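You operate a simulated robot arm through the tools that you are given. There is no shell and no other tool.

The job below is to be done with a simulated robot arm. You get a single attempt, and the scene is never put back.

JOB
Cap the green vial, press the cap home and rack the vial.
Fine: take the cap of the vial's own colour, use the cap press; slide back at LOAD.

It is judged by the outcome, as a careful person would: the job done as asked, and still so three seconds after it is handed in. It fails if anything else is knocked over, pushed out of place, dropped, spilled or broken. A push-on lid holds only when it is set on centred and level and pressed home; a screw cap is set on level and turned clockwise until tight.

ROBOT AND FRAMES
A 7-joint arm with a two-finger parallel gripper, fixed in place. Base frame: the origin is on the floor under the middle of its stand, x ahead of it, y to its left, z up; the work surface is at about z = 72. Readings come in cm, rad, newtons and seconds.
With the tool pointing down near the work surface it reaches from about 26 to 64 cm from the base axis. Its first joint turns from -2.897 to 2.897 rad. Payload 1.57 kg.
The TCP is the grasp point between the finger pads, 3 cm short of the fingertips. In the tool frame z runs along the fingers and y along their closing line. The gripper opens to 8 cm. The fingers are 1.7 cm wide and 1.2 cm thick; the gripper's body (4 by 8.2 cm) begins 8 cm behind the TCP.
Orientation is that of the tool frame in the base frame, as [roll, pitch, yaw] about the fixed x, y, z axes, in that order (R = Rz(yaw) Ry(pitch) Rx(roll)). With the fingers straight down and closing along the base's y, the tool's x points along the base's -x, its y along +y and its z along -z.

CONTROLS
- The arm moves only by the tool play_rows. Its argument "plan" is a list of rows, each an object (a shift or turn left out is 0, a gripper value left out holds the last) with "dr": the turn, a rotation vector about the base's x, y, z in units of 120 degrees (1.0 is 120 degrees), a list of three; "xyz": the shift along the base's x, y, z in units of 300 mm (1.0 is 300 mm), a list of three; "hand": the gripper command, from -1 (shut) to 1 (fully open), values between in proportion. In form: [{"dr": [wx, wy, wz], "xyz": [tx, ty, tz], "hand": hand}, ...]. A call has 1 to 20 rows; each row is the pose to reach, as a shift and turn from the pose commanded when the call began. A call with a number of a shift or a turn outside -1 to 1 is refused whole. Rows are played at 5 a second. More than 5 cm and 0.15 rad between two rows, or a gripper value outside its range, and nothing of the call is played. A pose out of reach is approached as far as the arm can. The call stops where the force on the tool passes 40 N (or 10 N more than at its start, if that is more) or the arm is blocked; 0.2 s more then pass. The fingers move at their own pace (about 7.2 cm/s each) and stop on an object; they squeeze with about 31 N. The grip force told is the motor's: it shows also when the fingers shut on nothing. Time passes only in rows, and 0.2 s behind the last, so rows that repeat a pose let the fingers close. The reply holds the time, the measured pose of the TCP, the force on the tool along the base axes, the opening and the grip force, in the units named above and with some noise, with the torque about the TCP (base axes, N m) and any sound that the robot's microphone picked up.
- Cameras (640 x 400 px; columns grow to the right, rows downward): "scene" is fixed at [40.08, 50.08, 144.9]; the picture's right is [-1.00, 0.09, 0.00], its down [0.04, 0.51, -0.86] and it looks along [-0.07, -0.86, -0.51] (base axes); focal length 352 px, centre (320, 200). "wrist" rides on the gripper at [7.2, -0.7, -12.2] in the tool frame; the picture's right is [0.09, 1.00, 0.00], its down [-0.84, 0.08, -0.54] and it looks along [-0.54, 0.05, 0.84] (tool axes); focal length 238 px, centre (320, 200). There is no depth. A picture from a camera that has moved, and an enlarged one, comes with that camera's place and axes in the base frame and with its lens.
- snapshot(camera): a new picture of that camera. No time passes.
- slide_trunk(by): slides the trunk up (or, below 0, down) by that many cm; the arm rides with it, the base frame stays. It gives what a move gives, with no picture.
- zoom(camera, box): a new picture of the part [left, top, right, bottom] of that camera's present view, enlarged. No time passes.
- finish_job(): hands the job in; it is judged then, once.

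Places have to be worked out from the pictures, the camera data and where the tool is seen. Open the gripper and draw the arm clear of the work before you hand the job in, unless the task says otherwise.

The tools are called after "Request:" by a JSON object that holds its "api" and its "payload". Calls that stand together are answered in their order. play_rows: Moves the arm, as the interface text tells. Its arguments: {"type":"object","properties":{"plan":{"type":"array","items":{"type":"object","properties":{"dr":{"type":"array","items":{"type":"number"}},"xyz":{"type":"array","items":{"type":"number"}},"hand":{"type":"number"}}}}},"required":["plan"]} The other tools are called the same way: slide_trunk (by) moves the trunk up or down; snapshot (camera) takes a picture; zoom (camera, box) takes an enlarged picture of a part of a camera's view; finish_job () hands the job in.

At the start:

```text
t: 0.0
position: [46.45, -17.16, 114.72]
ee_rot: [3.14, 0.001, -3.141]
ft_force: [-0.7, 0.6, -0.7]
wrist_torque: [0.02, 0.0, 0.01]
width: 7.99
finger_force: 0.1
trunk travel left (down, up): [-50.0, 49.0]
```

scene: 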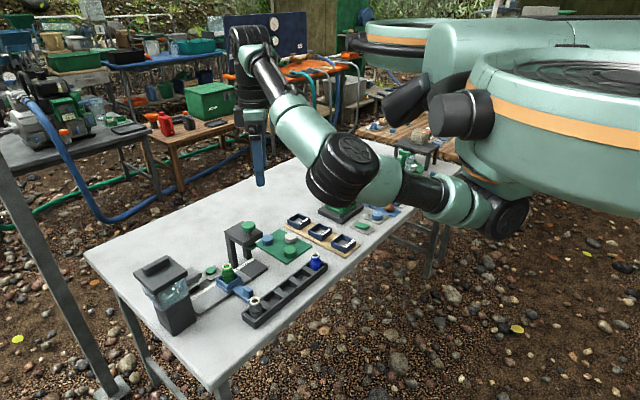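
wrist: 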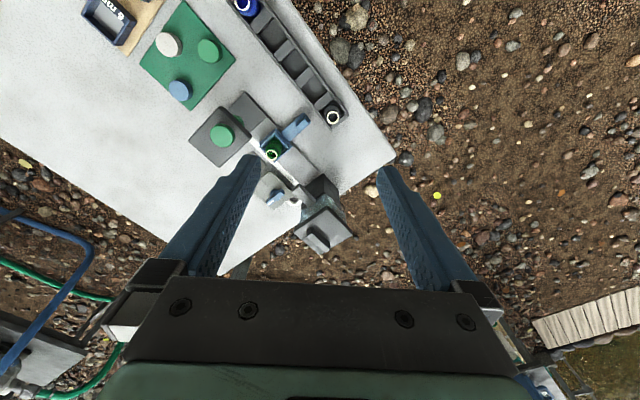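

I start by looking more closely at the work area in both cameras before moving anything.

Request:
{"api": "zoom", "payload": {"camera": "scene", "box": [120, 190, 360, 340]}}

Request:
{"api": "zoom", "payload": {"camera": "wrist", "box": [80, 0, 400, 260]}}

Request:
{"api": "zoom", "payload": {"camera": "scene", "box": [190, 210, 290, 310]}}

```text
2.67 times, centred on (240, 265) of scene
camera zoom: at [40.08, 50.08, 144.9], right [-1.0, 0.09, 0.0], down [0.04, 0.51, -0.86], along [-0.07, -0.86, -0.51], focal length 939 px, centre (533, 27)
```

zoom: 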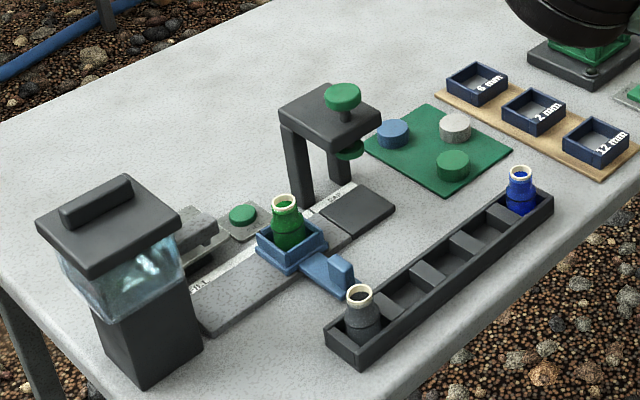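

```text
1.54 times, centred on (240, 130) of wrist
camera zoom: at [39.25, -17.81, 126.91], right [-0.09, 1.0, 0.0], down [0.84, 0.08, 0.54], along [0.54, 0.05, -0.84], focal length 367 px, centre (443, 308)
```

zoom: 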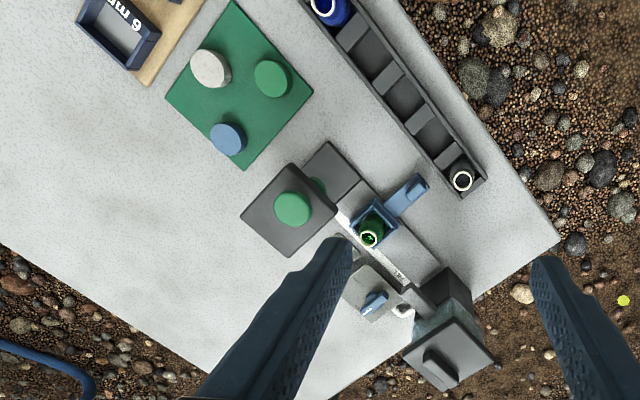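

```text
4.00 times, centred on (240, 260) of scene
camera zoom: at [40.08, 50.08, 144.9], right [-1.0, 0.09, 0.0], down [0.04, 0.51, -0.86], along [-0.07, -0.86, -0.51], focal length 1408 px, centre (640, -40)
```

zoom: 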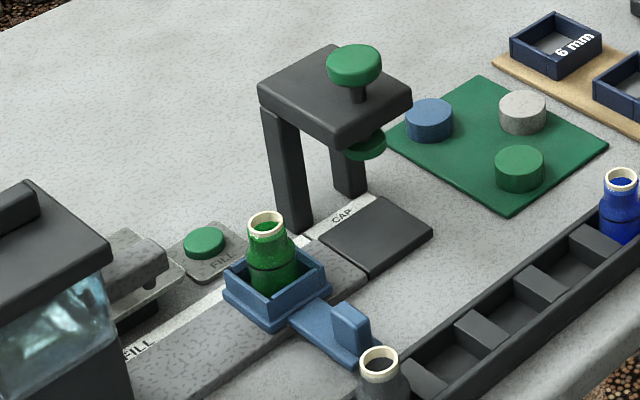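

The carriage with the green vial sits at LOAD, around (59.8, -26.3). I judge the green cap to be near (42, -38.4) on the mat, the press knob near (53.5, -33.4, 87), and the rack runs from about (51, -14) to (35, -30) with its middle slots free. I'll move high over the vial to test the reach and get a closer look.

Request:
{"api": "play_rows", "payload": {"plan": [{"xyz": [0.08, -0.05, -0.08], "hand": 1}, {"xyz": [0.16, -0.1, -0.16]}, {"xyz": [0.24, -0.16, -0.24]}, {"xyz": [0.31, -0.21, -0.32]}, {"xyz": [0.38, -0.26, -0.4]}, {"xyz": [0.44, -0.3, -0.48]}, {"xyz": [0.44, -0.3, -0.54]}, {"xyz": [0.44, -0.3, -0.54]}]}}

Request:
{"api": "snapshot", "payload": {"camera": "wrist"}}

Request:
{"api": "snapshot", "payload": {"camera": "scene"}}

```text
t: 1.8
position: [59.67, -26.0, 98.17]
ee_rot: [-3.141, 0.0, -3.141]
ft_force: [-0.1, 0.0, -0.1]
wrist_torque: [-0.04, 0.01, 0.02]
width: 8.0
finger_force: 0.1
out of reach, approached as far as the arm can: row 6
trunk travel left (down, up): [-50.0, 49.0]
```

```text
taken
camera wrist: at [52.41, -26.74, 110.51], right [-0.09, 1.0, 0.0], down [0.84, 0.08, 0.54], along [0.54, 0.05, -0.84], focal length 238 px, centre (320, 200)
```

wrist: 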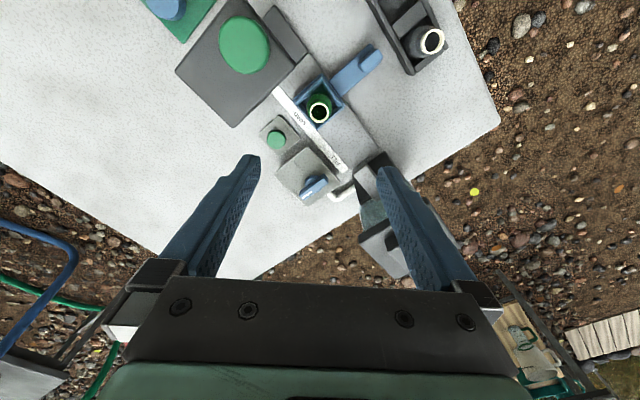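

```text
taken
```

scene: 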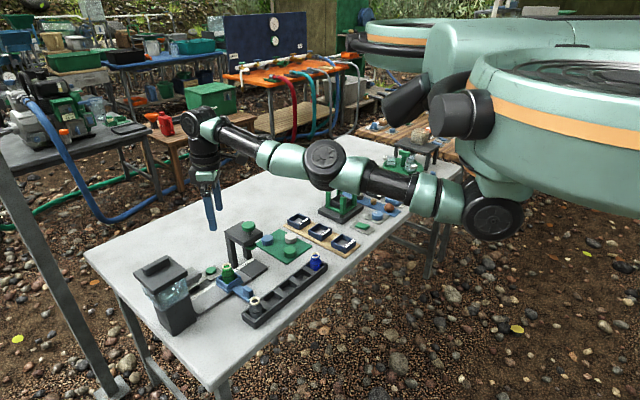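

The arm reaches over the vial. I'll enlarge the wrist and scene views to see the rail labels, handle and press.

Request:
{"api": "zoom", "payload": {"camera": "wrist", "box": [240, 20, 420, 220]}}

Request:
{"api": "zoom", "payload": {"camera": "wrist", "box": [140, 0, 340, 140]}}

Request:
{"api": "zoom", "payload": {"camera": "scene", "box": [190, 215, 290, 310]}}

```text
2.00 times, centred on (330, 120) of wrist
camera zoom: at [52.41, -26.74, 110.51], right [-0.09, 1.0, 0.0], down [0.84, 0.08, 0.54], along [0.54, 0.05, -0.84], focal length 477 px, centre (300, 360)
```

zoom: 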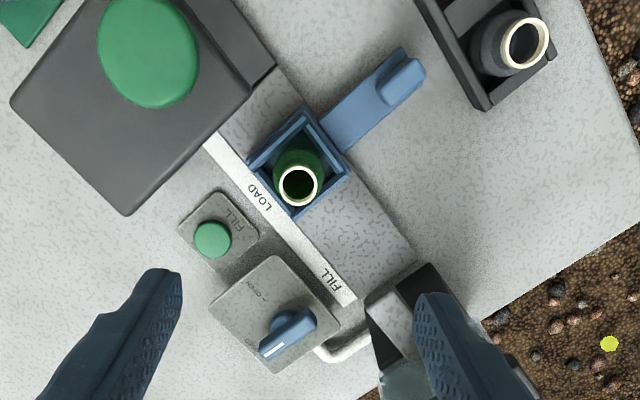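

```text
2.86 times, centred on (240, 70) of wrist
camera zoom: at [52.41, -26.74, 110.51], right [-0.09, 1.0, 0.0], down [0.84, 0.08, 0.54], along [0.54, 0.05, -0.84], focal length 681 px, centre (549, 571)
```

zoom: 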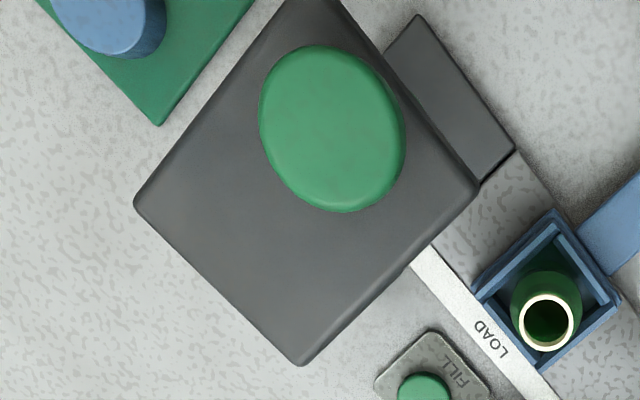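

```text
4.21 times, centred on (240, 262) of scene
camera zoom: at [40.08, 50.08, 144.9], right [-1.0, 0.09, 0.0], down [0.04, 0.51, -0.86], along [-0.07, -0.86, -0.51], focal length 1482 px, centre (657, -63)
```

zoom: 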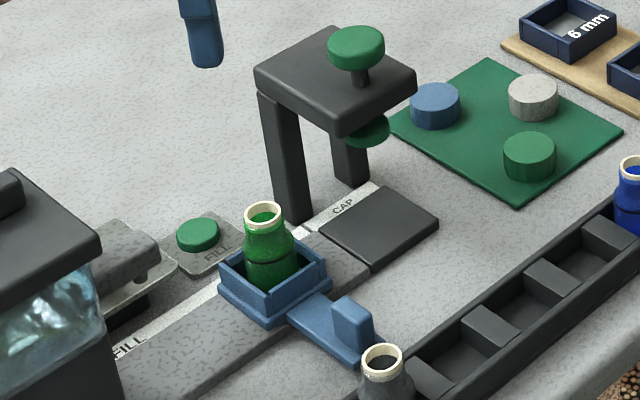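

LOAD, CAP and FILL lie along a rail at about 45° in the base frame, and the handle points towards the rack. I'll turn the tool by -45° so it closes along the rail, then move over the green cap, staying high until past the press.

Request:
{"api": "play_rows", "payload": {"plan": [{"xyz": [-0.098, -0.068, 0.0], "dr": [0, 0, -0.0625], "hand": 1}, {"xyz": [-0.196, -0.136, 0.0], "dr": [0, 0, -0.125]}, {"xyz": [-0.294, -0.203, 0.0], "dr": [0, 0, -0.1875]}, {"xyz": [-0.392, -0.271, 0.0], "dr": [0, 0, -0.25]}, {"xyz": [-0.49, -0.339, 0.0], "dr": [0, 0, -0.3125]}, {"xyz": [-0.588, -0.407, 0.0], "dr": [0, 0, -0.375]}, {"xyz": [-0.588, -0.407, -0.12], "dr": [0, 0, -0.375]}, {"xyz": [-0.588, -0.407, -0.24], "dr": [0, 0, -0.375]}, {"xyz": [-0.588, -0.407, -0.24], "dr": [0, 0, -0.375]}]}}

Request:
{"api": "snapshot", "payload": {"camera": "wrist"}}

```text
t: 3.8
position: [41.95, -38.38, 91.34]
ee_rot: [3.141, 0.002, 2.357]
ft_force: [0.0, 1.2, -0.1]
wrist_torque: [0.02, -0.04, -0.03]
width: 7.99
finger_force: 0.1
trunk travel left (down, up): [-50.0, 49.0]
```

```text
taken
camera wrist: at [36.42, -33.87, 103.53], right [0.64, 0.77, 0.0], down [0.65, -0.54, 0.54], along [0.42, -0.35, -0.84], focal length 238 px, centre (320, 200)
```

wrist: 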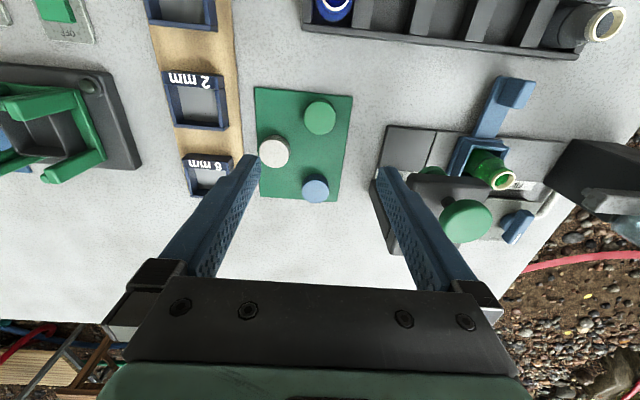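

The green cap shows almost exactly under the TCP. I'll zoom in on it to refine its centre and height.

Request:
{"api": "zoom", "payload": {"camera": "wrist", "box": [250, 80, 370, 210]}}

Request:
{"api": "zoom", "payload": {"camera": "wrist", "box": [370, 60, 560, 260]}}

Request:
{"api": "zoom", "payload": {"camera": "scene", "box": [190, 170, 330, 310]}}

```text
3.08 times, centred on (310, 145) of wrist
camera zoom: at [36.42, -33.87, 103.53], right [0.64, 0.77, 0.0], down [0.65, -0.54, 0.54], along [0.42, -0.35, -0.84], focal length 733 px, centre (351, 369)
```

zoom: 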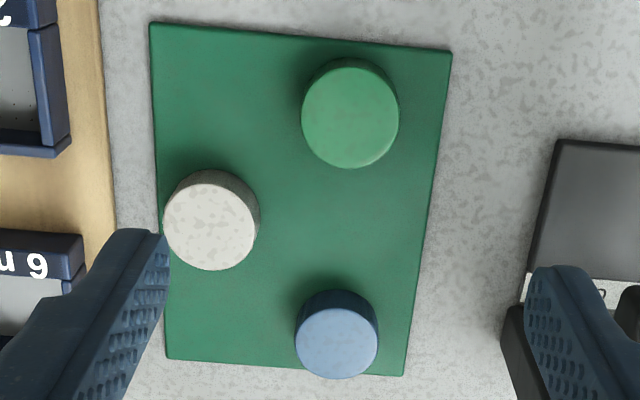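

```text
2.00 times, centred on (465, 160) of wrist
camera zoom: at [36.42, -33.87, 103.53], right [0.64, 0.77, 0.0], down [0.65, -0.54, 0.54], along [0.42, -0.35, -0.84], focal length 477 px, centre (30, 280)
```

zoom: 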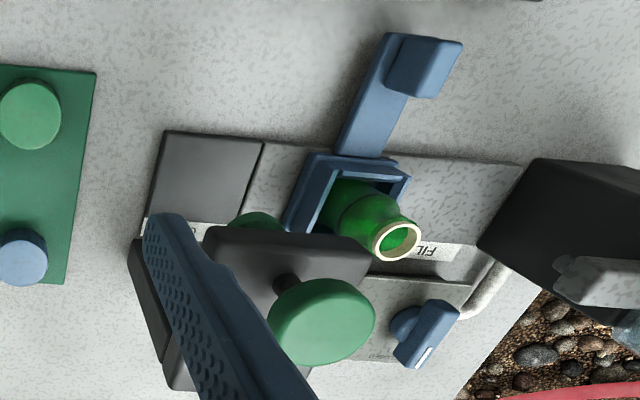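

```text
2.86 times, centred on (260, 240) of scene
camera zoom: at [40.08, 50.08, 144.9], right [-1.0, 0.09, 0.0], down [0.04, 0.51, -0.86], along [-0.07, -0.86, -0.51], focal length 1006 px, centre (491, 86)
```

zoom: 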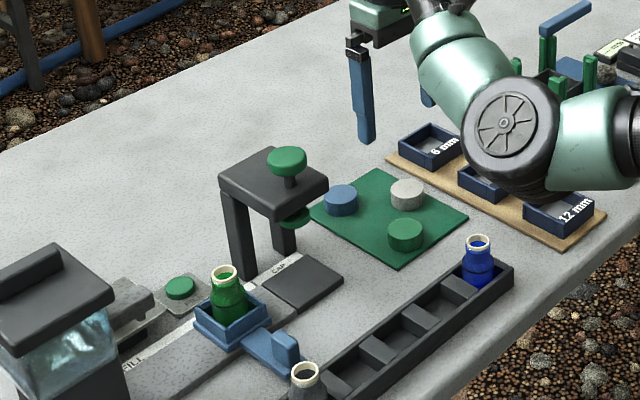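

The arm's elbow hangs low over the trays, so going down to the mat from here could bring it close to them. I'll raise the trunk by 15 cm first for clearance, then look again.

Request:
{"api": "slide_trunk", "payload": {"by": 15}}

Request:
{"api": "snapshot", "payload": {"camera": "scene"}}

```text
t: 5.5
position: [42.05, -38.43, 106.38]
ee_rot: [3.141, 0.0, 2.356]
ft_force: [-0.4, -0.5, -0.2]
wrist_torque: [-0.03, 0.01, -0.03]
width: 8.01
finger_force: 0.1
trunk travel left (down, up): [-65.0, 34.0]
```

```text
taken
```

scene: 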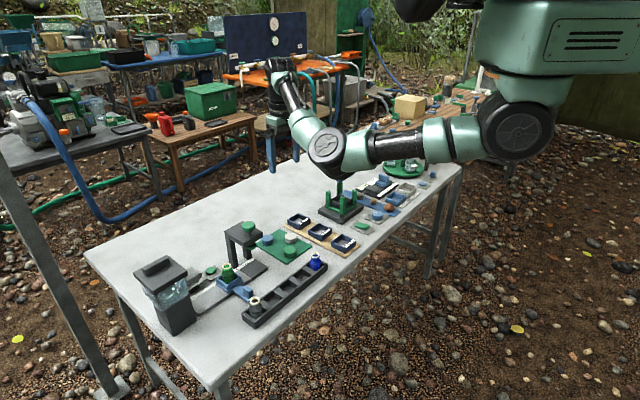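

The trunk is up and the elbow now clears the trays. The wrist view puts the cap centre at about (41.96, -38.55), so I'll go down to z≈80 over it and check the alignment.

Request:
{"api": "play_rows", "payload": {"plan": [{"xyz": [0, -0.004, -0.15], "hand": 1}, {"xyz": [0, -0.004, -0.3]}, {"xyz": [0, -0.004, -0.45]}, {"xyz": [0, -0.004, -0.6]}, {"xyz": [0, -0.004, -0.75]}, {"xyz": [0, -0.004, -0.877]}, {"xyz": [0, -0.004, -0.877]}]}}

Request:
{"api": "snapshot", "payload": {"camera": "wrist"}}

Request:
{"api": "snapshot", "payload": {"camera": "scene"}}

```text
t: 7.2
position: [41.97, -38.61, 79.94]
ee_rot: [-3.141, 0.001, 2.356]
ft_force: [0.3, 0.5, 0.4]
wrist_torque: [0.0, -0.03, -0.05]
width: 7.99
finger_force: 0.1
trunk travel left (down, up): [-65.0, 34.0]
```

```text
taken
camera wrist: at [36.3, -34.0, 92.13], right [0.64, 0.77, 0.0], down [0.65, -0.54, 0.54], along [0.42, -0.35, -0.84], focal length 238 px, centre (320, 200)
```

wrist: 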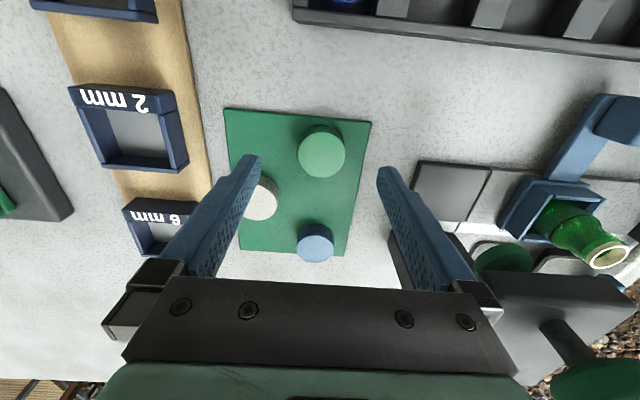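

```text
taken
```

scene: 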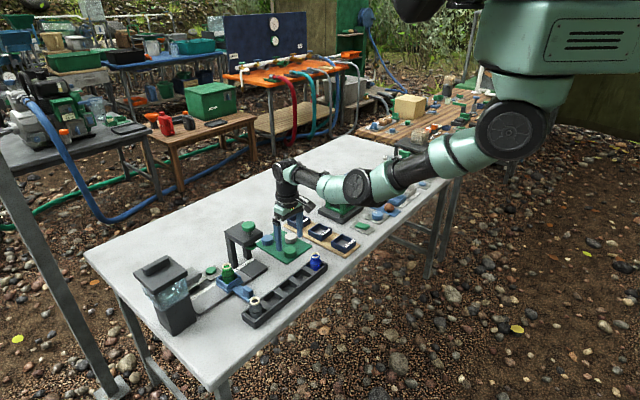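

Fingers straddle the green cap. I'll zoom in to check the centring, and check the elbow's clearance to the green frame behind.

Request:
{"api": "zoom", "payload": {"camera": "wrist", "box": [220, 90, 420, 230]}}

Request:
{"api": "zoom", "payload": {"camera": "scene", "box": [220, 130, 440, 290]}}

```text
2.86 times, centred on (320, 160) of wrist
camera zoom: at [36.3, -34.0, 92.13], right [0.64, 0.77, 0.0], down [0.65, -0.54, 0.54], along [0.42, -0.35, -0.84], focal length 681 px, centre (320, 314)
```

zoom: 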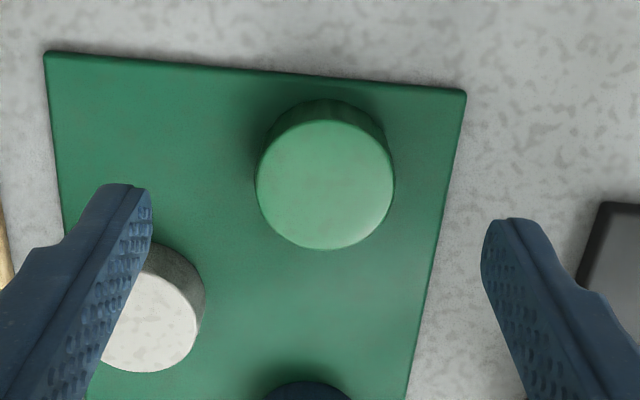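

```text
2.50 times, centred on (330, 210) of scene
camera zoom: at [40.08, 50.08, 144.9], right [-1.0, 0.09, 0.0], down [0.04, 0.51, -0.86], along [-0.07, -0.86, -0.51], focal length 880 px, centre (295, 175)
```

zoom: 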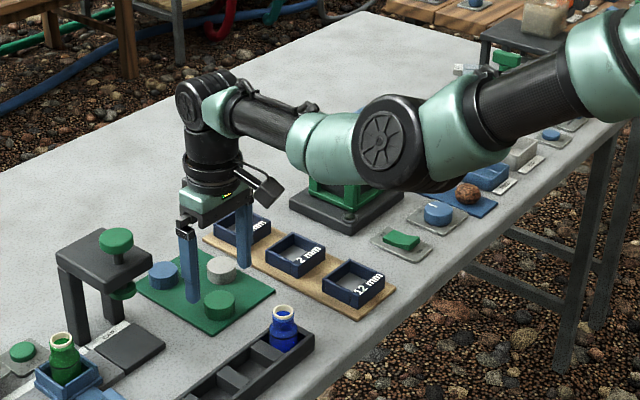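

The elbow is well clear, since the frame stands far behind it at y≈-60. The cap is centred between the fingers to within about 1 mm, so I'll lower to z≈75.8 and close.

Request:
{"api": "play_rows", "payload": {"plan": [{"xyz": [0.003, -0.0015, -0.07], "hand": 1}, {"xyz": [0.003, -0.0015, -0.138]}, {"xyz": [0.003, -0.0015, -0.138]}, {"xyz": [0.003, -0.0015, -0.138], "hand": -1}, {"xyz": [0.003, -0.0015, -0.138], "hand": -1}, {"xyz": [0.003, -0.0015, -0.138], "hand": -1}, {"xyz": [0.003, -0.0015, -0.138], "hand": -1}]}}

Request:
{"api": "snapshot", "payload": {"camera": "wrist"}}

```text
t: 8.8
position: [41.93, -38.7, 75.67]
ee_rot: [-3.141, 0.0, 2.356]
ft_force: [0.4, -0.3, 0.1]
wrist_torque: [-0.01, -0.01, 0.01]
width: 3.81
finger_force: 31.0
trunk travel left (down, up): [-65.0, 34.0]
```

```text
taken
camera wrist: at [36.38, -33.97, 88.0], right [0.64, 0.77, 0.0], down [0.65, -0.54, 0.54], along [0.42, -0.35, -0.84], focal length 238 px, centre (320, 200)
```

wrist: 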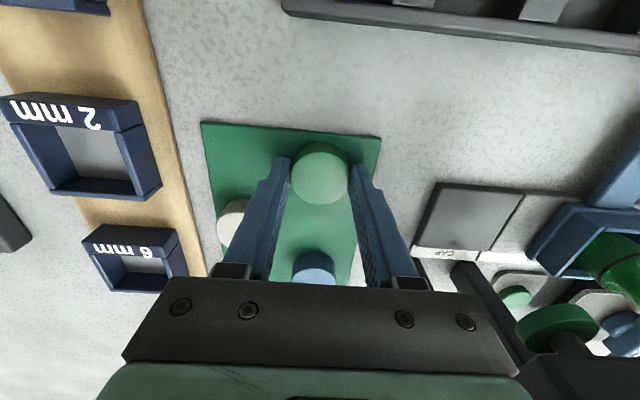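

The cap is gripped at a width of 3.81 cm. I'll check where it sits along the finger pads before lifting.

Request:
{"api": "zoom", "payload": {"camera": "wrist", "box": [250, 120, 390, 220]}}

Request:
{"api": "zoom", "payload": {"camera": "scene", "box": [220, 190, 330, 290]}}

```text
4.00 times, centred on (320, 170) of wrist
camera zoom: at [36.38, -33.97, 88.0], right [0.64, 0.77, 0.0], down [0.65, -0.54, 0.54], along [0.42, -0.35, -0.84], focal length 953 px, centre (320, 320)
```

zoom: 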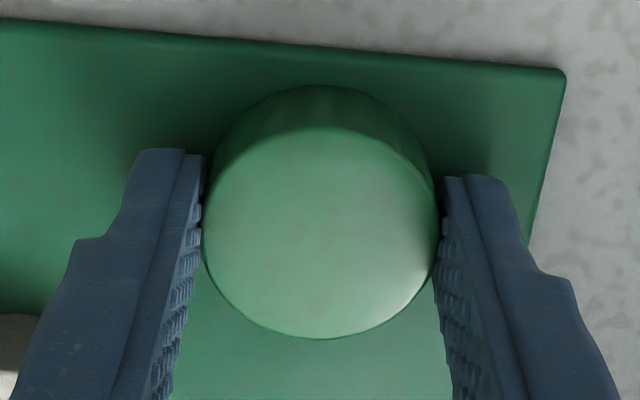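

```text
4.00 times, centred on (275, 240) of scene
camera zoom: at [40.08, 50.08, 144.9], right [-1.0, 0.09, 0.0], down [0.04, 0.51, -0.86], along [-0.07, -0.86, -0.51], focal length 1408 px, centre (500, 40)
```

zoom: 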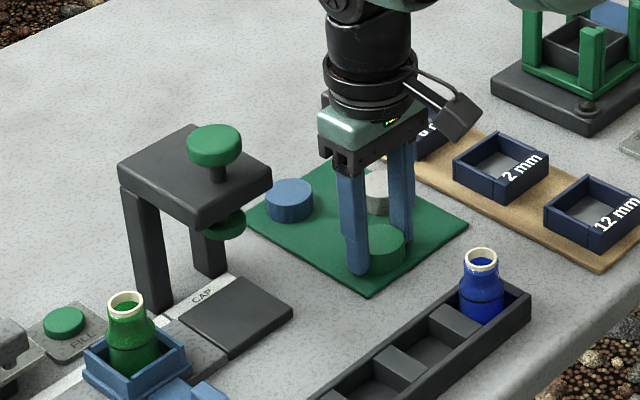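

The cap is centred between the pads to within 1–2 mm. I'll lift it to z≈95 and carry it over the press to above the vial at about (59.3, -26.1).

Request:
{"api": "play_rows", "payload": {"plan": [{"xyz": [0, 0, 0.08], "hand": -1}, {"xyz": [0, 0, 0.22]}, {"xyz": [0, 0, 0.37]}, {"xyz": [0, 0, 0.52]}, {"xyz": [0, 0, 0.64]}, {"xyz": [0.1, 0.072, 0.64]}, {"xyz": [0.2, 0.145, 0.64]}, {"xyz": [0.3, 0.217, 0.64]}, {"xyz": [0.4, 0.29, 0.64]}, {"xyz": [0.5, 0.362, 0.64]}, {"xyz": [0.579, 0.419, 0.62]}, {"xyz": [0.579, 0.419, 0.6]}, {"xyz": [0.579, 0.419, 0.6]}]}}

Request:
{"api": "snapshot", "payload": {"camera": "wrist"}}

Request:
{"api": "snapshot", "payload": {"camera": "scene"}}

```text
t: 11.6
position: [59.34, -25.95, 94.16]
ee_rot: [-3.141, 0.002, 2.356]
ft_force: [0.6, -0.6, -0.3]
wrist_torque: [-0.01, 0.05, 0.02]
width: 3.83
finger_force: 30.8
trunk travel left (down, up): [-65.0, 34.0]
```

```text
taken
camera wrist: at [53.72, -21.36, 106.3], right [0.64, 0.77, 0.0], down [0.65, -0.54, 0.54], along [0.42, -0.35, -0.84], focal length 238 px, centre (320, 200)
```

wrist: 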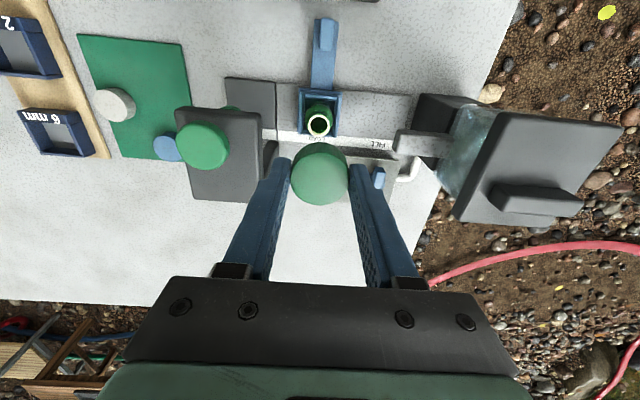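

```text
taken
```

scene: 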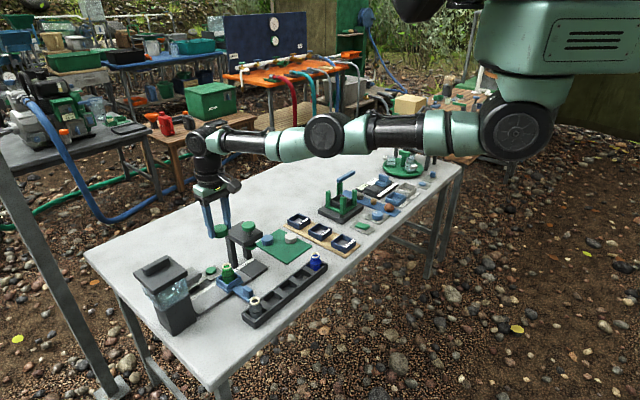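

The dispenser and press are both clear of the gripper. I'll zoom on the vial rim to fix its centre relative to the held cap.

Request:
{"api": "zoom", "payload": {"camera": "wrist", "box": [270, 70, 370, 220]}}

Request:
{"api": "zoom", "payload": {"camera": "scene", "box": [190, 180, 280, 300]}}

```text
2.67 times, centred on (320, 145) of wrist
camera zoom: at [53.72, -21.36, 106.3], right [0.64, 0.77, 0.0], down [0.65, -0.54, 0.54], along [0.42, -0.35, -0.84], focal length 636 px, centre (320, 347)
```

zoom: 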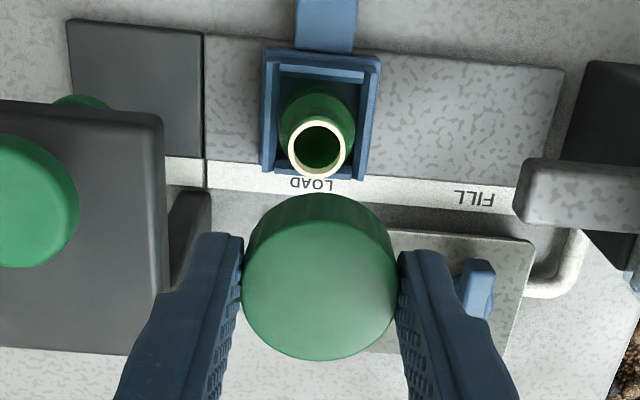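

```text
3.33 times, centred on (235, 240) of scene
camera zoom: at [40.08, 50.08, 144.9], right [-1.0, 0.09, 0.0], down [0.04, 0.51, -0.86], along [-0.07, -0.86, -0.51], focal length 1173 px, centre (603, 67)
```

zoom: 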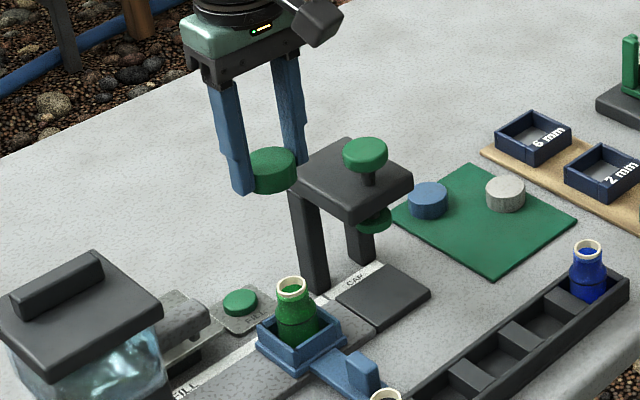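

The rim centre comes out at (59.35, -26.11, ~80), which agrees across three views, and the held cap is centred on the TCP. I'll correct y by -0.16 cm and lower until the cap is about 1 cm above the rim, then re-check.

Request:
{"api": "play_rows", "payload": {"plan": [{"xyz": [0.0005, -0.0053, -0.1], "hand": -1}, {"xyz": [0.0005, -0.0053, -0.2]}, {"xyz": [0.0005, -0.0053, -0.29]}, {"xyz": [0.0005, -0.0053, -0.32]}, {"xyz": [0.0005, -0.0053, -0.32]}]}}

Request:
{"api": "zoom", "payload": {"camera": "wrist", "box": [250, 90, 390, 230]}}

Request:
{"api": "zoom", "payload": {"camera": "scene", "box": [200, 230, 270, 300]}}

```text
t: 12.8
position: [56.97, -25.22, 85.1]
ee_rot: [-3.141, -0.002, 2.358]
ft_force: [0.1, -0.5, -0.1]
wrist_torque: [-0.02, 0.04, 0.0]
width: 3.84
finger_force: 31.0
out of reach, approached as far as the arm can: row 1, 2, 3, 4, 5
trunk travel left (down, up): [-65.0, 34.0]
```

```text
2.86 times, centred on (320, 160) of wrist
camera zoom: at [51.4, -20.73, 97.41], right [0.64, 0.77, 0.0], down [0.65, -0.54, 0.54], along [0.42, -0.35, -0.84], focal length 681 px, centre (320, 314)
```

zoom: 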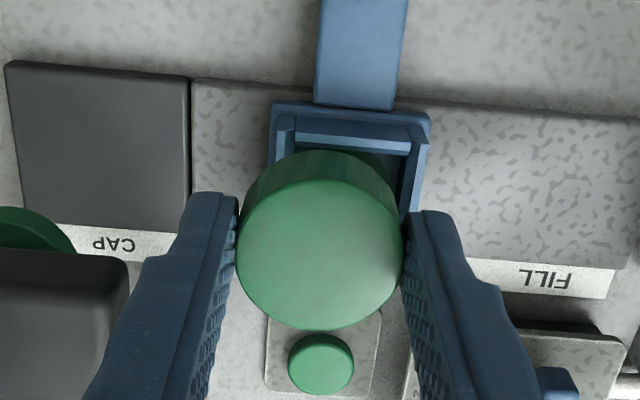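

```text
5.71 times, centred on (235, 265) of scene
camera zoom: at [40.08, 50.08, 144.9], right [-1.0, 0.09, 0.0], down [0.04, 0.51, -0.86], along [-0.07, -0.86, -0.51], focal length 2011 px, centre (806, -171)
```

zoom: 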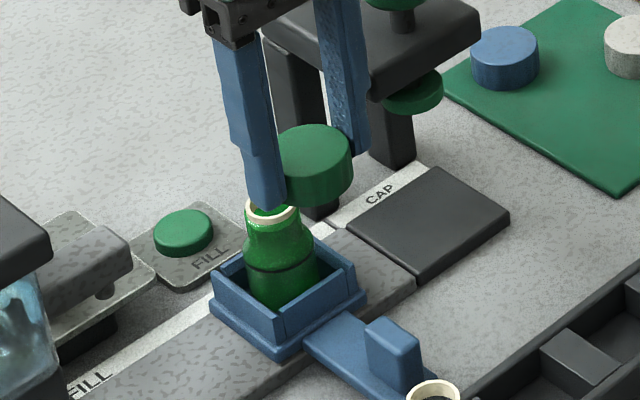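

That pose is out of reach with the trunk this high: the arm stopped about 2.4 cm short, at z≈85, without touching anything. I'll go straight up first, then lower the trunk so the shoulder sits at a better height.

Request:
{"api": "play_rows", "payload": {"plan": [{"xyz": [-0.06, 0.02, 0.1], "hand": -1}, {"xyz": [-0.06, 0.02, 0.25]}, {"xyz": [-0.06, 0.02, 0.4]}, {"xyz": [-0.06, 0.02, 0.55]}, {"xyz": [-0.06, 0.02, 0.7]}, {"xyz": [-0.06, 0.02, 0.85]}, {"xyz": [-0.06, 0.02, 0.85]}]}}

Request:
{"api": "snapshot", "payload": {"camera": "scene"}}

```text
t: 14.3
position: [59.54, -26.62, 110.32]
ee_rot: [-3.141, -0.002, 2.356]
ft_force: [0.2, 0.0, -0.6]
wrist_torque: [-0.03, -0.01, -0.03]
width: 3.83
finger_force: 31.0
out of reach, approached as far as the arm can: row 1, 2, 3, 4, 5, 6, 7
trunk travel left (down, up): [-65.0, 34.0]
```

```text
taken
```

scene: 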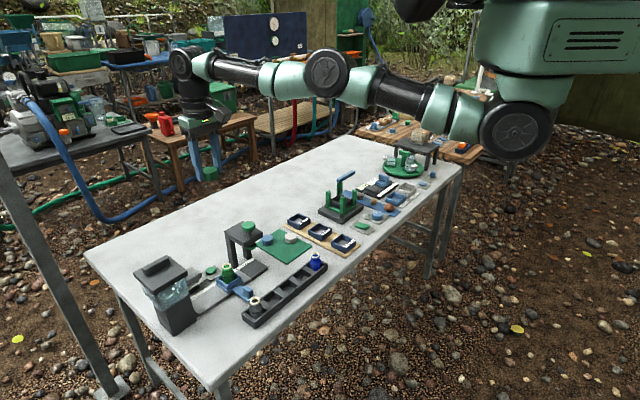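

The readback sits about 2 cm from the pose I asked for, and the arm looks nearly straight. I'll pull it in radially towards the base so it bends away from full stretch, and see how it responds.

Request:
{"api": "play_rows", "payload": {"plan": [{"xyz": [-0.09, 0.04, 0.0], "hand": -1}, {"xyz": [-0.18, 0.08, 0.0]}, {"xyz": [-0.18, 0.08, 0.0]}]}}

```text
t: 15.2
position: [59.55, -26.72, 110.47]
ee_rot: [3.141, -0.003, 2.357]
ft_force: [-0.6, 0.2, -0.1]
wrist_torque: [0.0, 0.03, -0.02]
width: 3.81
finger_force: 30.6
out of reach, approached as far as the arm can: row 1, 2, 3
trunk travel left (down, up): [-65.0, 34.0]
```

The inward moves did nothing, so the solver seems stuck with the arm at full stretch. I'll try a combined inward and downward move, which is clear up here, to bring the elbow out of the straight pose.

Request:
{"api": "play_rows", "payload": {"plan": [{"xyz": [0.0, 0.0, -0.1], "hand": -1}, {"xyz": [0.0, 0.0, -0.2]}, {"xyz": [0.0, 0.0, -0.3]}, {"xyz": [0.0, 0.0, -0.3]}]}}

Request:
{"api": "snapshot", "payload": {"camera": "scene"}}

```text
t: 16.1
position: [59.75, -26.67, 101.36]
ee_rot: [3.141, 0.001, 2.356]
ft_force: [0.2, -0.2, -0.3]
wrist_torque: [-0.02, -0.01, -0.01]
width: 3.82
finger_force: 30.6
trunk travel left (down, up): [-65.0, 34.0]
```

```text
taken
```

scene: 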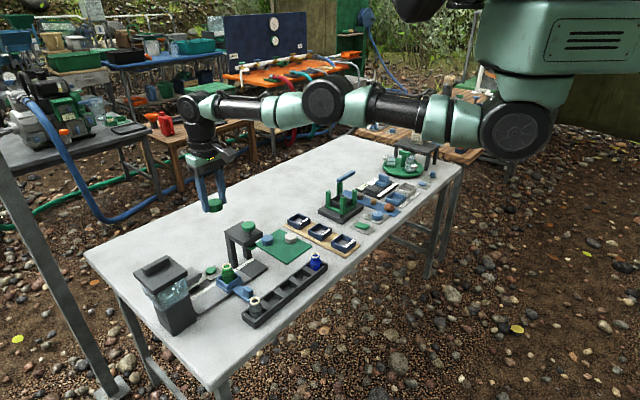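

The arm responds again and the pose is reached at z≈101. Now I'll try pulling inward by a few centimetres.

Request:
{"api": "play_rows", "payload": {"plan": [{"xyz": [-0.03, 0.013, -0.03], "hand": -1}, {"xyz": [-0.06, 0.027, -0.06]}, {"xyz": [-0.09, 0.04, -0.06]}, {"xyz": [-0.12, 0.053, -0.06]}, {"xyz": [-0.12, 0.053, -0.06]}]}}

```text
t: 17.4
position: [59.51, -26.6, 99.53]
ee_rot: [-3.141, -0.002, 2.355]
ft_force: [0.1, -0.2, -0.4]
wrist_torque: [-0.02, -0.02, -0.02]
width: 3.83
finger_force: 31.1
out of reach, approached as far as the arm can: row 1, 2, 3, 4, 5
trunk travel left (down, up): [-65.0, 34.0]
```

The elbow now sits slightly above the shoulder–wrist line, where it normally hangs below, so it flipped past straight and is held by a joint limit. I'll command outward to full stretch and then back inward, up here in free space, so it can drop to its normal side.

Request:
{"api": "play_rows", "payload": {"plan": [{"xyz": [0.1, -0.045, 0.0], "hand": -1}, {"xyz": [0.2, -0.09, 0.0]}, {"xyz": [0.3, -0.135, 0.0]}, {"xyz": [0.2, -0.09, 0.0]}, {"xyz": [0.1, -0.045, 0.0]}, {"xyz": [0.0, 0.0, 0.0]}, {"xyz": [-0.08, 0.036, 0.0]}, {"xyz": [-0.16, 0.072, 0.0]}, {"xyz": [-0.16, 0.072, 0.0]}]}}

Request:
{"api": "snapshot", "payload": {"camera": "scene"}}

```text
t: 19.4
position: [54.42, -24.1, 99.57]
ee_rot: [3.142, -0.002, 2.358]
ft_force: [-0.1, -0.1, -0.5]
wrist_torque: [-0.01, 0.0, -0.02]
width: 3.83
finger_force: 31.5
out of reach, approached as far as the arm can: row 1, 2, 3, 4, 5
trunk travel left (down, up): [-65.0, 34.0]
```

```text
taken
```

scene: 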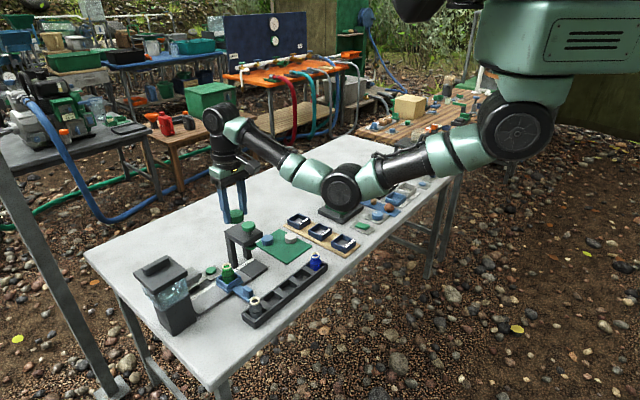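

The elbow is hanging down again. Fitting the readings, the reach is about 65.7 cm and is greatest at TCP z ≈ 90 + trunk travel, so I want the trunk near -7. I'll raise the hand first, then lower the trunk by 22 cm.

Request:
{"api": "play_rows", "payload": {"plan": [{"xyz": [0.0, 0.0, 0.12], "hand": -1}, {"xyz": [0.0, 0.0, 0.27]}, {"xyz": [0.0, 0.0, 0.42]}, {"xyz": [0.0, 0.0, 0.42]}]}}

Request:
{"api": "slide_trunk", "payload": {"by": -22}}

Request:
{"api": "snapshot", "payload": {"camera": "scene"}}

Request:
{"api": "snapshot", "payload": {"camera": "wrist"}}

```text
t: 20.4
position: [54.78, -24.58, 111.82]
ee_rot: [-3.141, -0.004, 2.358]
ft_force: [0.1, 0.2, 0.3]
wrist_torque: [0.02, 0.02, -0.04]
width: 3.81
finger_force: 30.8
trunk travel left (down, up): [-65.0, 34.0]
```

```text
t: 22.7
position: [54.7, -24.44, 89.81]
ee_rot: [-3.142, 0.001, 2.357]
ft_force: [1.2, -0.3, -0.2]
wrist_torque: [-0.01, 0.0, -0.03]
width: 3.84
finger_force: 30.5
trunk travel left (down, up): [-43.0, 56.0]
```

```text
taken
```

scene: 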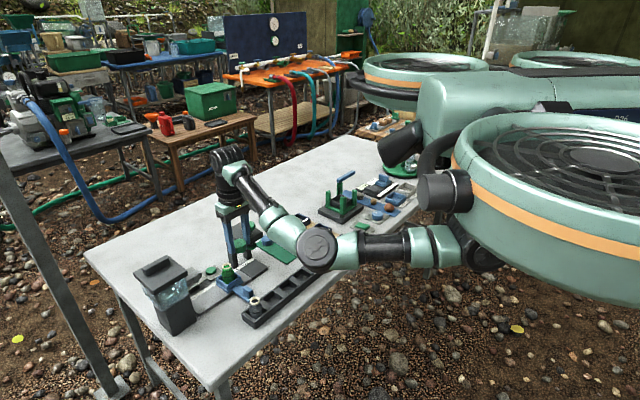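

```text
taken
camera wrist: at [49.12, -19.93, 102.15], right [0.64, 0.77, 0.0], down [0.65, -0.54, 0.54], along [0.42, -0.35, -0.84], focal length 238 px, centre (320, 200)
```

wrist: 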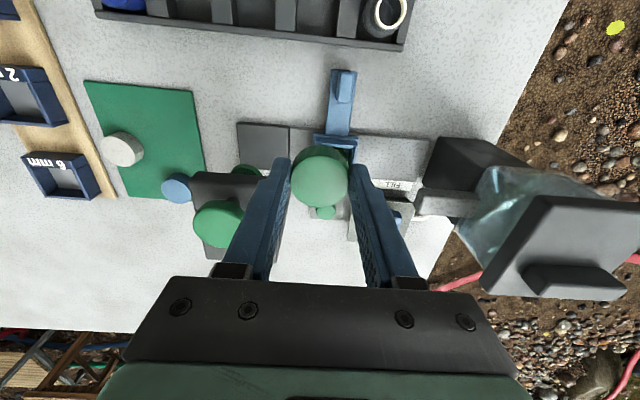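

The trunk is at -7 with the hand at z≈89.8. I'll move over the vial at z≈87, which should now be inside the reach, and check the position.

Request:
{"api": "play_rows", "payload": {"plan": [{"xyz": [0.05, -0.018, -0.03], "hand": -1}, {"xyz": [0.1, -0.037, -0.06]}, {"xyz": [0.155, -0.0557, -0.093]}, {"xyz": [0.155, -0.0557, -0.093]}, {"xyz": [0.155, -0.0557, -0.093]}]}}

Request:
{"api": "zoom", "payload": {"camera": "wrist", "box": [240, 70, 400, 230]}}

Request:
{"api": "zoom", "payload": {"camera": "scene", "box": [200, 230, 270, 300]}}

```text
t: 23.9
position: [59.49, -26.37, 87.0]
ee_rot: [3.142, 0.001, 2.356]
ft_force: [-0.3, -0.2, 0.3]
wrist_torque: [-0.05, 0.01, -0.05]
width: 3.81
finger_force: 30.9
trunk travel left (down, up): [-43.0, 56.0]
```

```text
2.50 times, centred on (320, 150) of wrist
camera zoom: at [53.8, -21.81, 99.27], right [0.64, 0.77, 0.0], down [0.65, -0.54, 0.54], along [0.42, -0.35, -0.84], focal length 596 px, centre (320, 325)
```

zoom: 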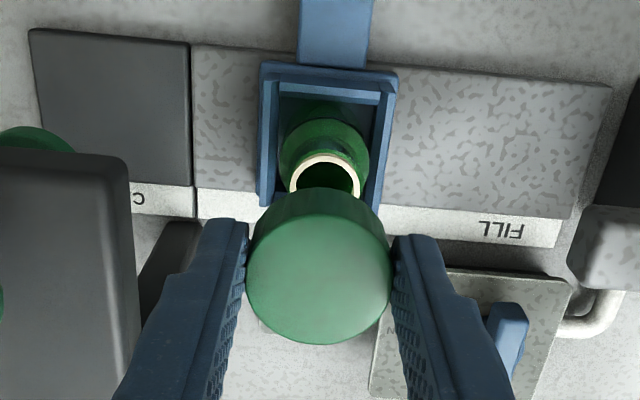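

```text
5.71 times, centred on (235, 265) of scene
camera zoom: at [40.08, 50.08, 144.9], right [-1.0, 0.09, 0.0], down [0.04, 0.51, -0.86], along [-0.07, -0.86, -0.51], focal length 2011 px, centre (806, -171)
```

zoom: 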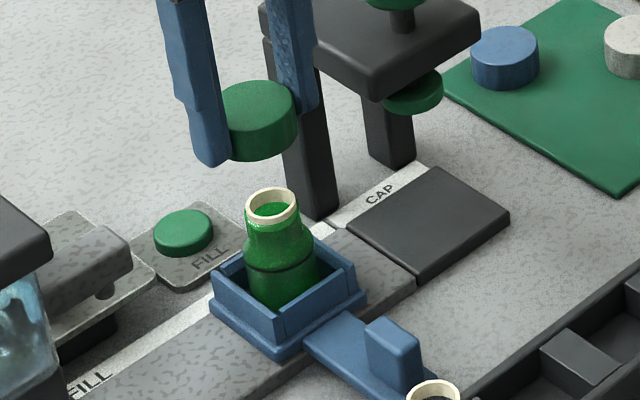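

I'm inside the reach, and the rim appears offset about (-0.07, +0.26) cm from the TCP. Before correcting, I'll take the same 4x zoom as at the grasp to check the cap hasn't shifted in the fingers.

Request:
{"api": "zoom", "payload": {"camera": "wrist", "box": [250, 120, 390, 220]}}

Request:
{"api": "zoom", "payload": {"camera": "wrist", "box": [285, 110, 355, 160]}}

```text
4.00 times, centred on (320, 170) of wrist
camera zoom: at [53.8, -21.81, 99.27], right [0.64, 0.77, 0.0], down [0.65, -0.54, 0.54], along [0.42, -0.35, -0.84], focal length 953 px, centre (320, 320)
```

zoom: 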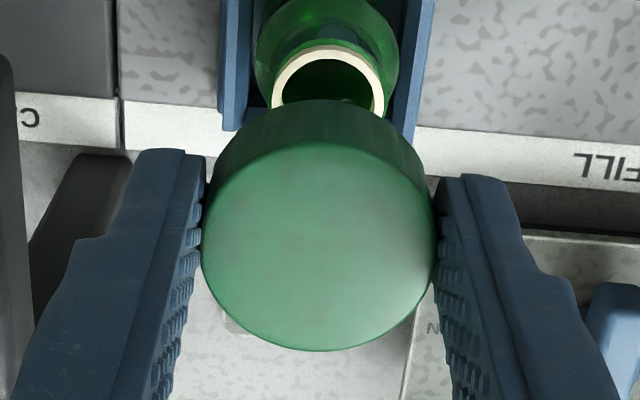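

```text
8.00 times, centred on (320, 135) of wrist
camera zoom: at [53.8, -21.81, 99.27], right [0.64, 0.77, 0.0], down [0.65, -0.54, 0.54], along [0.42, -0.35, -0.84], focal length 1907 px, centre (320, 720)
```

zoom: 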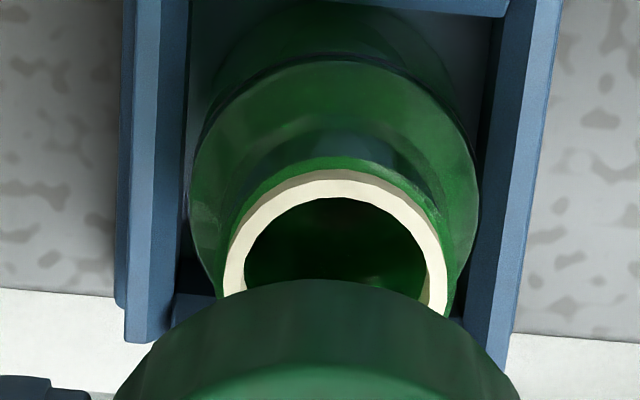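

The cap has slid about 2.5 mm in the fingers, away from the wrist camera, so I'll compensate. I'll shift by about (-0.25, +0.42) cm and lower to z≈85, still above the rim, then compare cap and rim in both cameras.

Request:
{"api": "play_rows", "payload": {"plan": [{"xyz": [-0.0085, 0.014, -0.03], "hand": -1}, {"xyz": [-0.0085, 0.014, -0.0667]}, {"xyz": [-0.0085, 0.014, -0.0667]}, {"xyz": [-0.0085, 0.014, -0.0667]}]}}

Request:
{"api": "zoom", "payload": {"camera": "wrist", "box": [250, 120, 390, 220]}}

Request:
{"api": "zoom", "payload": {"camera": "scene", "box": [206, 240, 254, 270]}}

```text
t: 24.9
position: [59.27, -25.85, 85.1]
ee_rot: [3.141, 0.001, 2.357]
ft_force: [0.4, 0.1, -0.8]
wrist_torque: [-0.01, -0.04, 0.04]
width: 3.84
finger_force: 31.1
trunk travel left (down, up): [-43.0, 56.0]
```

```text
4.00 times, centred on (320, 170) of wrist
camera zoom: at [53.63, -21.29, 97.33], right [0.64, 0.77, 0.0], down [0.65, -0.54, 0.54], along [0.42, -0.35, -0.84], focal length 953 px, centre (320, 320)
```

zoom: 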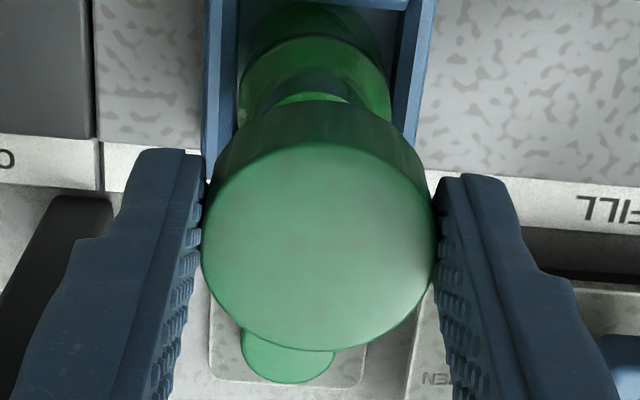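

```text
13.33 times, centred on (230, 255) of scene
camera zoom: at [40.08, 50.08, 144.9], right [-1.0, 0.09, 0.0], down [0.04, 0.51, -0.86], along [-0.07, -0.86, -0.51], focal length 4693 px, centre (1520, -533)
```

zoom: 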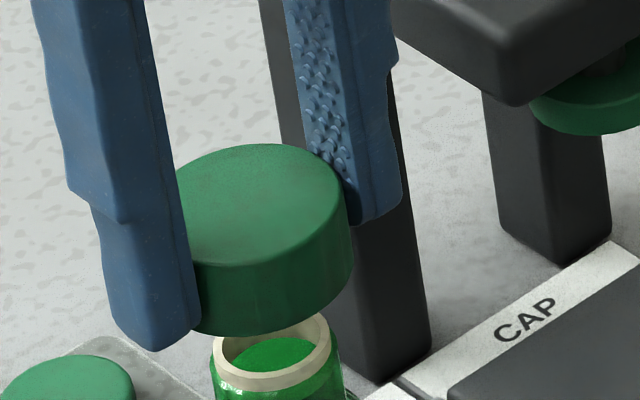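

In the scene view the cap and rim now line up along x within about 0.5 mm. The wrist view shows the vial about 1 mm to the -y side in the tool frame. I'll apply a small correction of (-0.06, -0.08) cm and lower to just above the rim.

Request:
{"api": "play_rows", "payload": {"plan": [{"xyz": [-0.002, -0.0027, -0.012], "hand": -1}, {"xyz": [-0.002, -0.0027, -0.025]}, {"xyz": [-0.002, -0.0027, -0.025]}, {"xyz": [-0.002, -0.0027, -0.025]}]}}

Request:
{"api": "zoom", "payload": {"camera": "wrist", "box": [270, 100, 370, 170]}}

Request:
{"api": "zoom", "payload": {"camera": "scene", "box": [206, 245, 254, 275]}}

```text
t: 25.9
position: [59.02, -25.8, 84.37]
ee_rot: [-3.142, -0.001, 2.357]
ft_force: [-0.3, -0.4, -0.9]
wrist_torque: [0.01, -0.03, -0.01]
width: 3.83
finger_force: 31.0
trunk travel left (down, up): [-43.0, 56.0]
```

```text
5.71 times, centred on (320, 135) of wrist
camera zoom: at [53.49, -21.31, 96.59], right [0.64, 0.77, 0.0], down [0.65, -0.54, 0.54], along [0.42, -0.35, -0.84], focal length 1362 px, centre (320, 571)
```

zoom: 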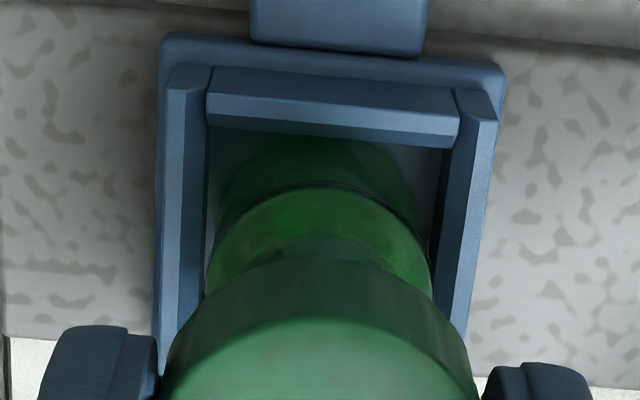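

```text
13.33 times, centred on (230, 260) of scene
camera zoom: at [40.08, 50.08, 144.9], right [-1.0, 0.09, 0.0], down [0.04, 0.51, -0.86], along [-0.07, -0.86, -0.51], focal length 4693 px, centre (1520, -600)
```

zoom: 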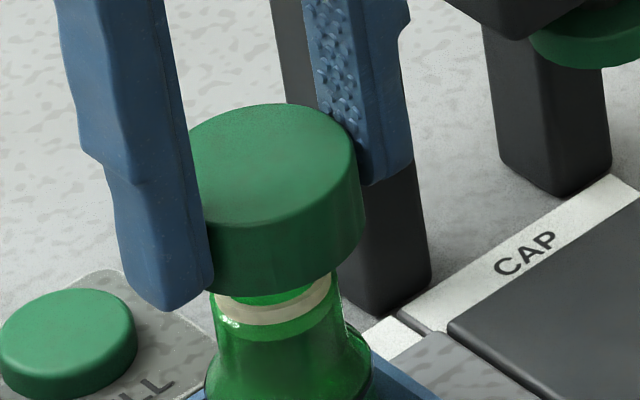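

The wrist view shows them aligned, and the scene view shows the cap about 1 mm too far towards -x. I'll nudge by (+0.1, -0.07) cm and check again at the same height.

Request:
{"api": "play_rows", "payload": {"plan": [{"xyz": [0.0035, -0.0025, 0.0], "hand": -1}, {"xyz": [0.0035, -0.0025, 0.0]}, {"xyz": [0.0035, -0.0025, 0.0]}]}}

Request:
{"api": "zoom", "payload": {"camera": "wrist", "box": [270, 100, 370, 170]}}

Request:
{"api": "zoom", "payload": {"camera": "scene", "box": [214, 250, 246, 270]}}

```text
t: 26.7
position: [59.2, -25.97, 84.51]
ee_rot: [-3.141, 0.001, 2.356]
ft_force: [0.9, -0.1, 0.2]
wrist_torque: [0.03, 0.0, -0.01]
width: 3.83
finger_force: 30.6
trunk travel left (down, up): [-43.0, 56.0]
```

```text
5.71 times, centred on (320, 135) of wrist
camera zoom: at [53.56, -21.42, 96.69], right [0.64, 0.77, 0.0], down [0.65, -0.54, 0.54], along [0.42, -0.35, -0.84], focal length 1362 px, centre (320, 571)
```

zoom: 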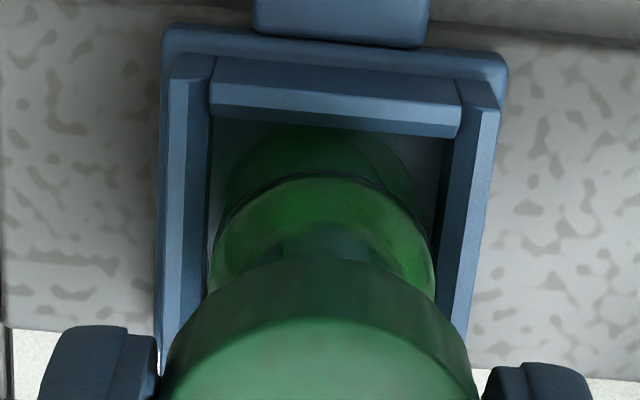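

```text
16.00 times, centred on (230, 260) of scene
camera zoom: at [40.08, 50.08, 144.9], right [-1.0, 0.09, 0.0], down [0.04, 0.51, -0.86], along [-0.07, -0.86, -0.51], focal length 5632 px, centre (1760, -760)
```

zoom: 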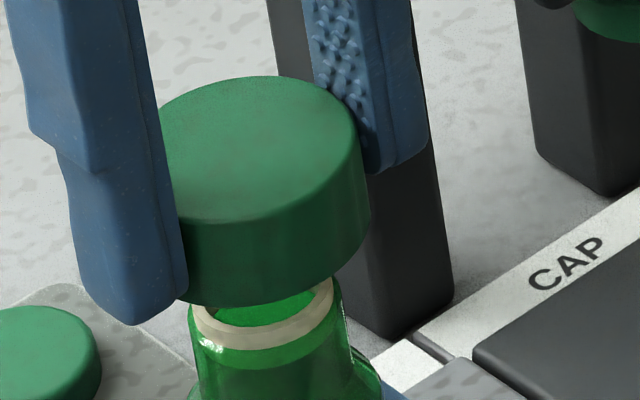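

Cap and rim agree to within about 1 mm in both views. I'll shift +0.09 cm in x and lower in small steps, watching the force for contact.

Request:
{"api": "play_rows", "payload": {"plan": [{"xyz": [0.003, 0.0, -0.01], "hand": -1}, {"xyz": [0.003, 0.0, -0.02]}, {"xyz": [0.003, 0.0, -0.03]}, {"xyz": [0.003, 0.0, -0.03]}]}}

Request:
{"api": "zoom", "payload": {"camera": "scene", "box": [214, 250, 246, 270]}}

Request:
{"api": "zoom", "payload": {"camera": "wrist", "box": [270, 100, 370, 170]}}

```text
t: 27.7
position: [59.24, -25.91, 83.42]
ee_rot: [-3.141, 0.001, 2.356]
ft_force: [0.7, -0.4, -0.8]
wrist_torque: [-0.01, -0.02, -0.03]
width: 3.8
finger_force: 31.4
trunk travel left (down, up): [-43.0, 56.0]
```

```text
16.00 times, centred on (230, 260) of scene
camera zoom: at [40.08, 50.08, 144.9], right [-1.0, 0.09, 0.0], down [0.04, 0.51, -0.86], along [-0.07, -0.86, -0.51], focal length 5632 px, centre (1760, -760)
```

zoom: 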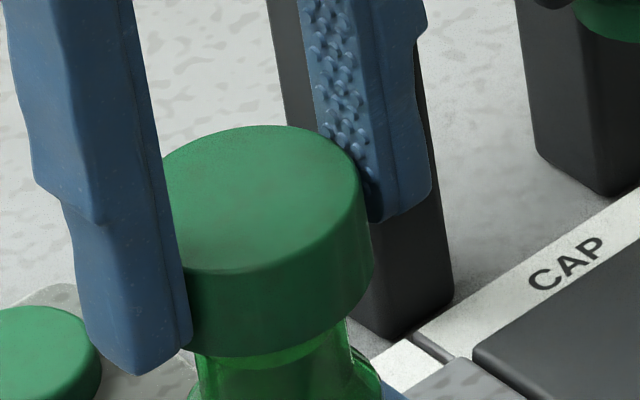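

```text
5.71 times, centred on (320, 135) of wrist
camera zoom: at [53.61, -21.31, 95.7], right [0.64, 0.77, 0.0], down [0.65, -0.54, 0.54], along [0.42, -0.35, -0.84], focal length 1362 px, centre (320, 571)
```

zoom: 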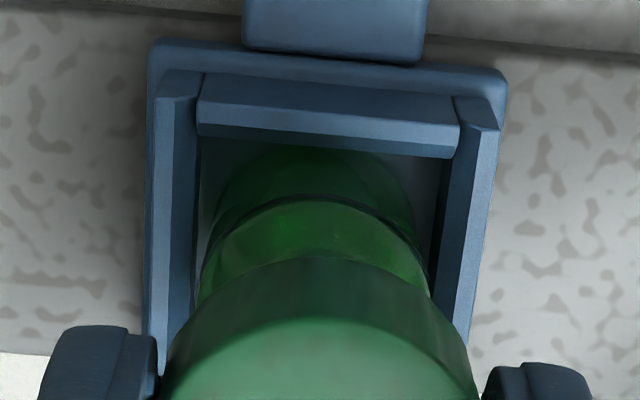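

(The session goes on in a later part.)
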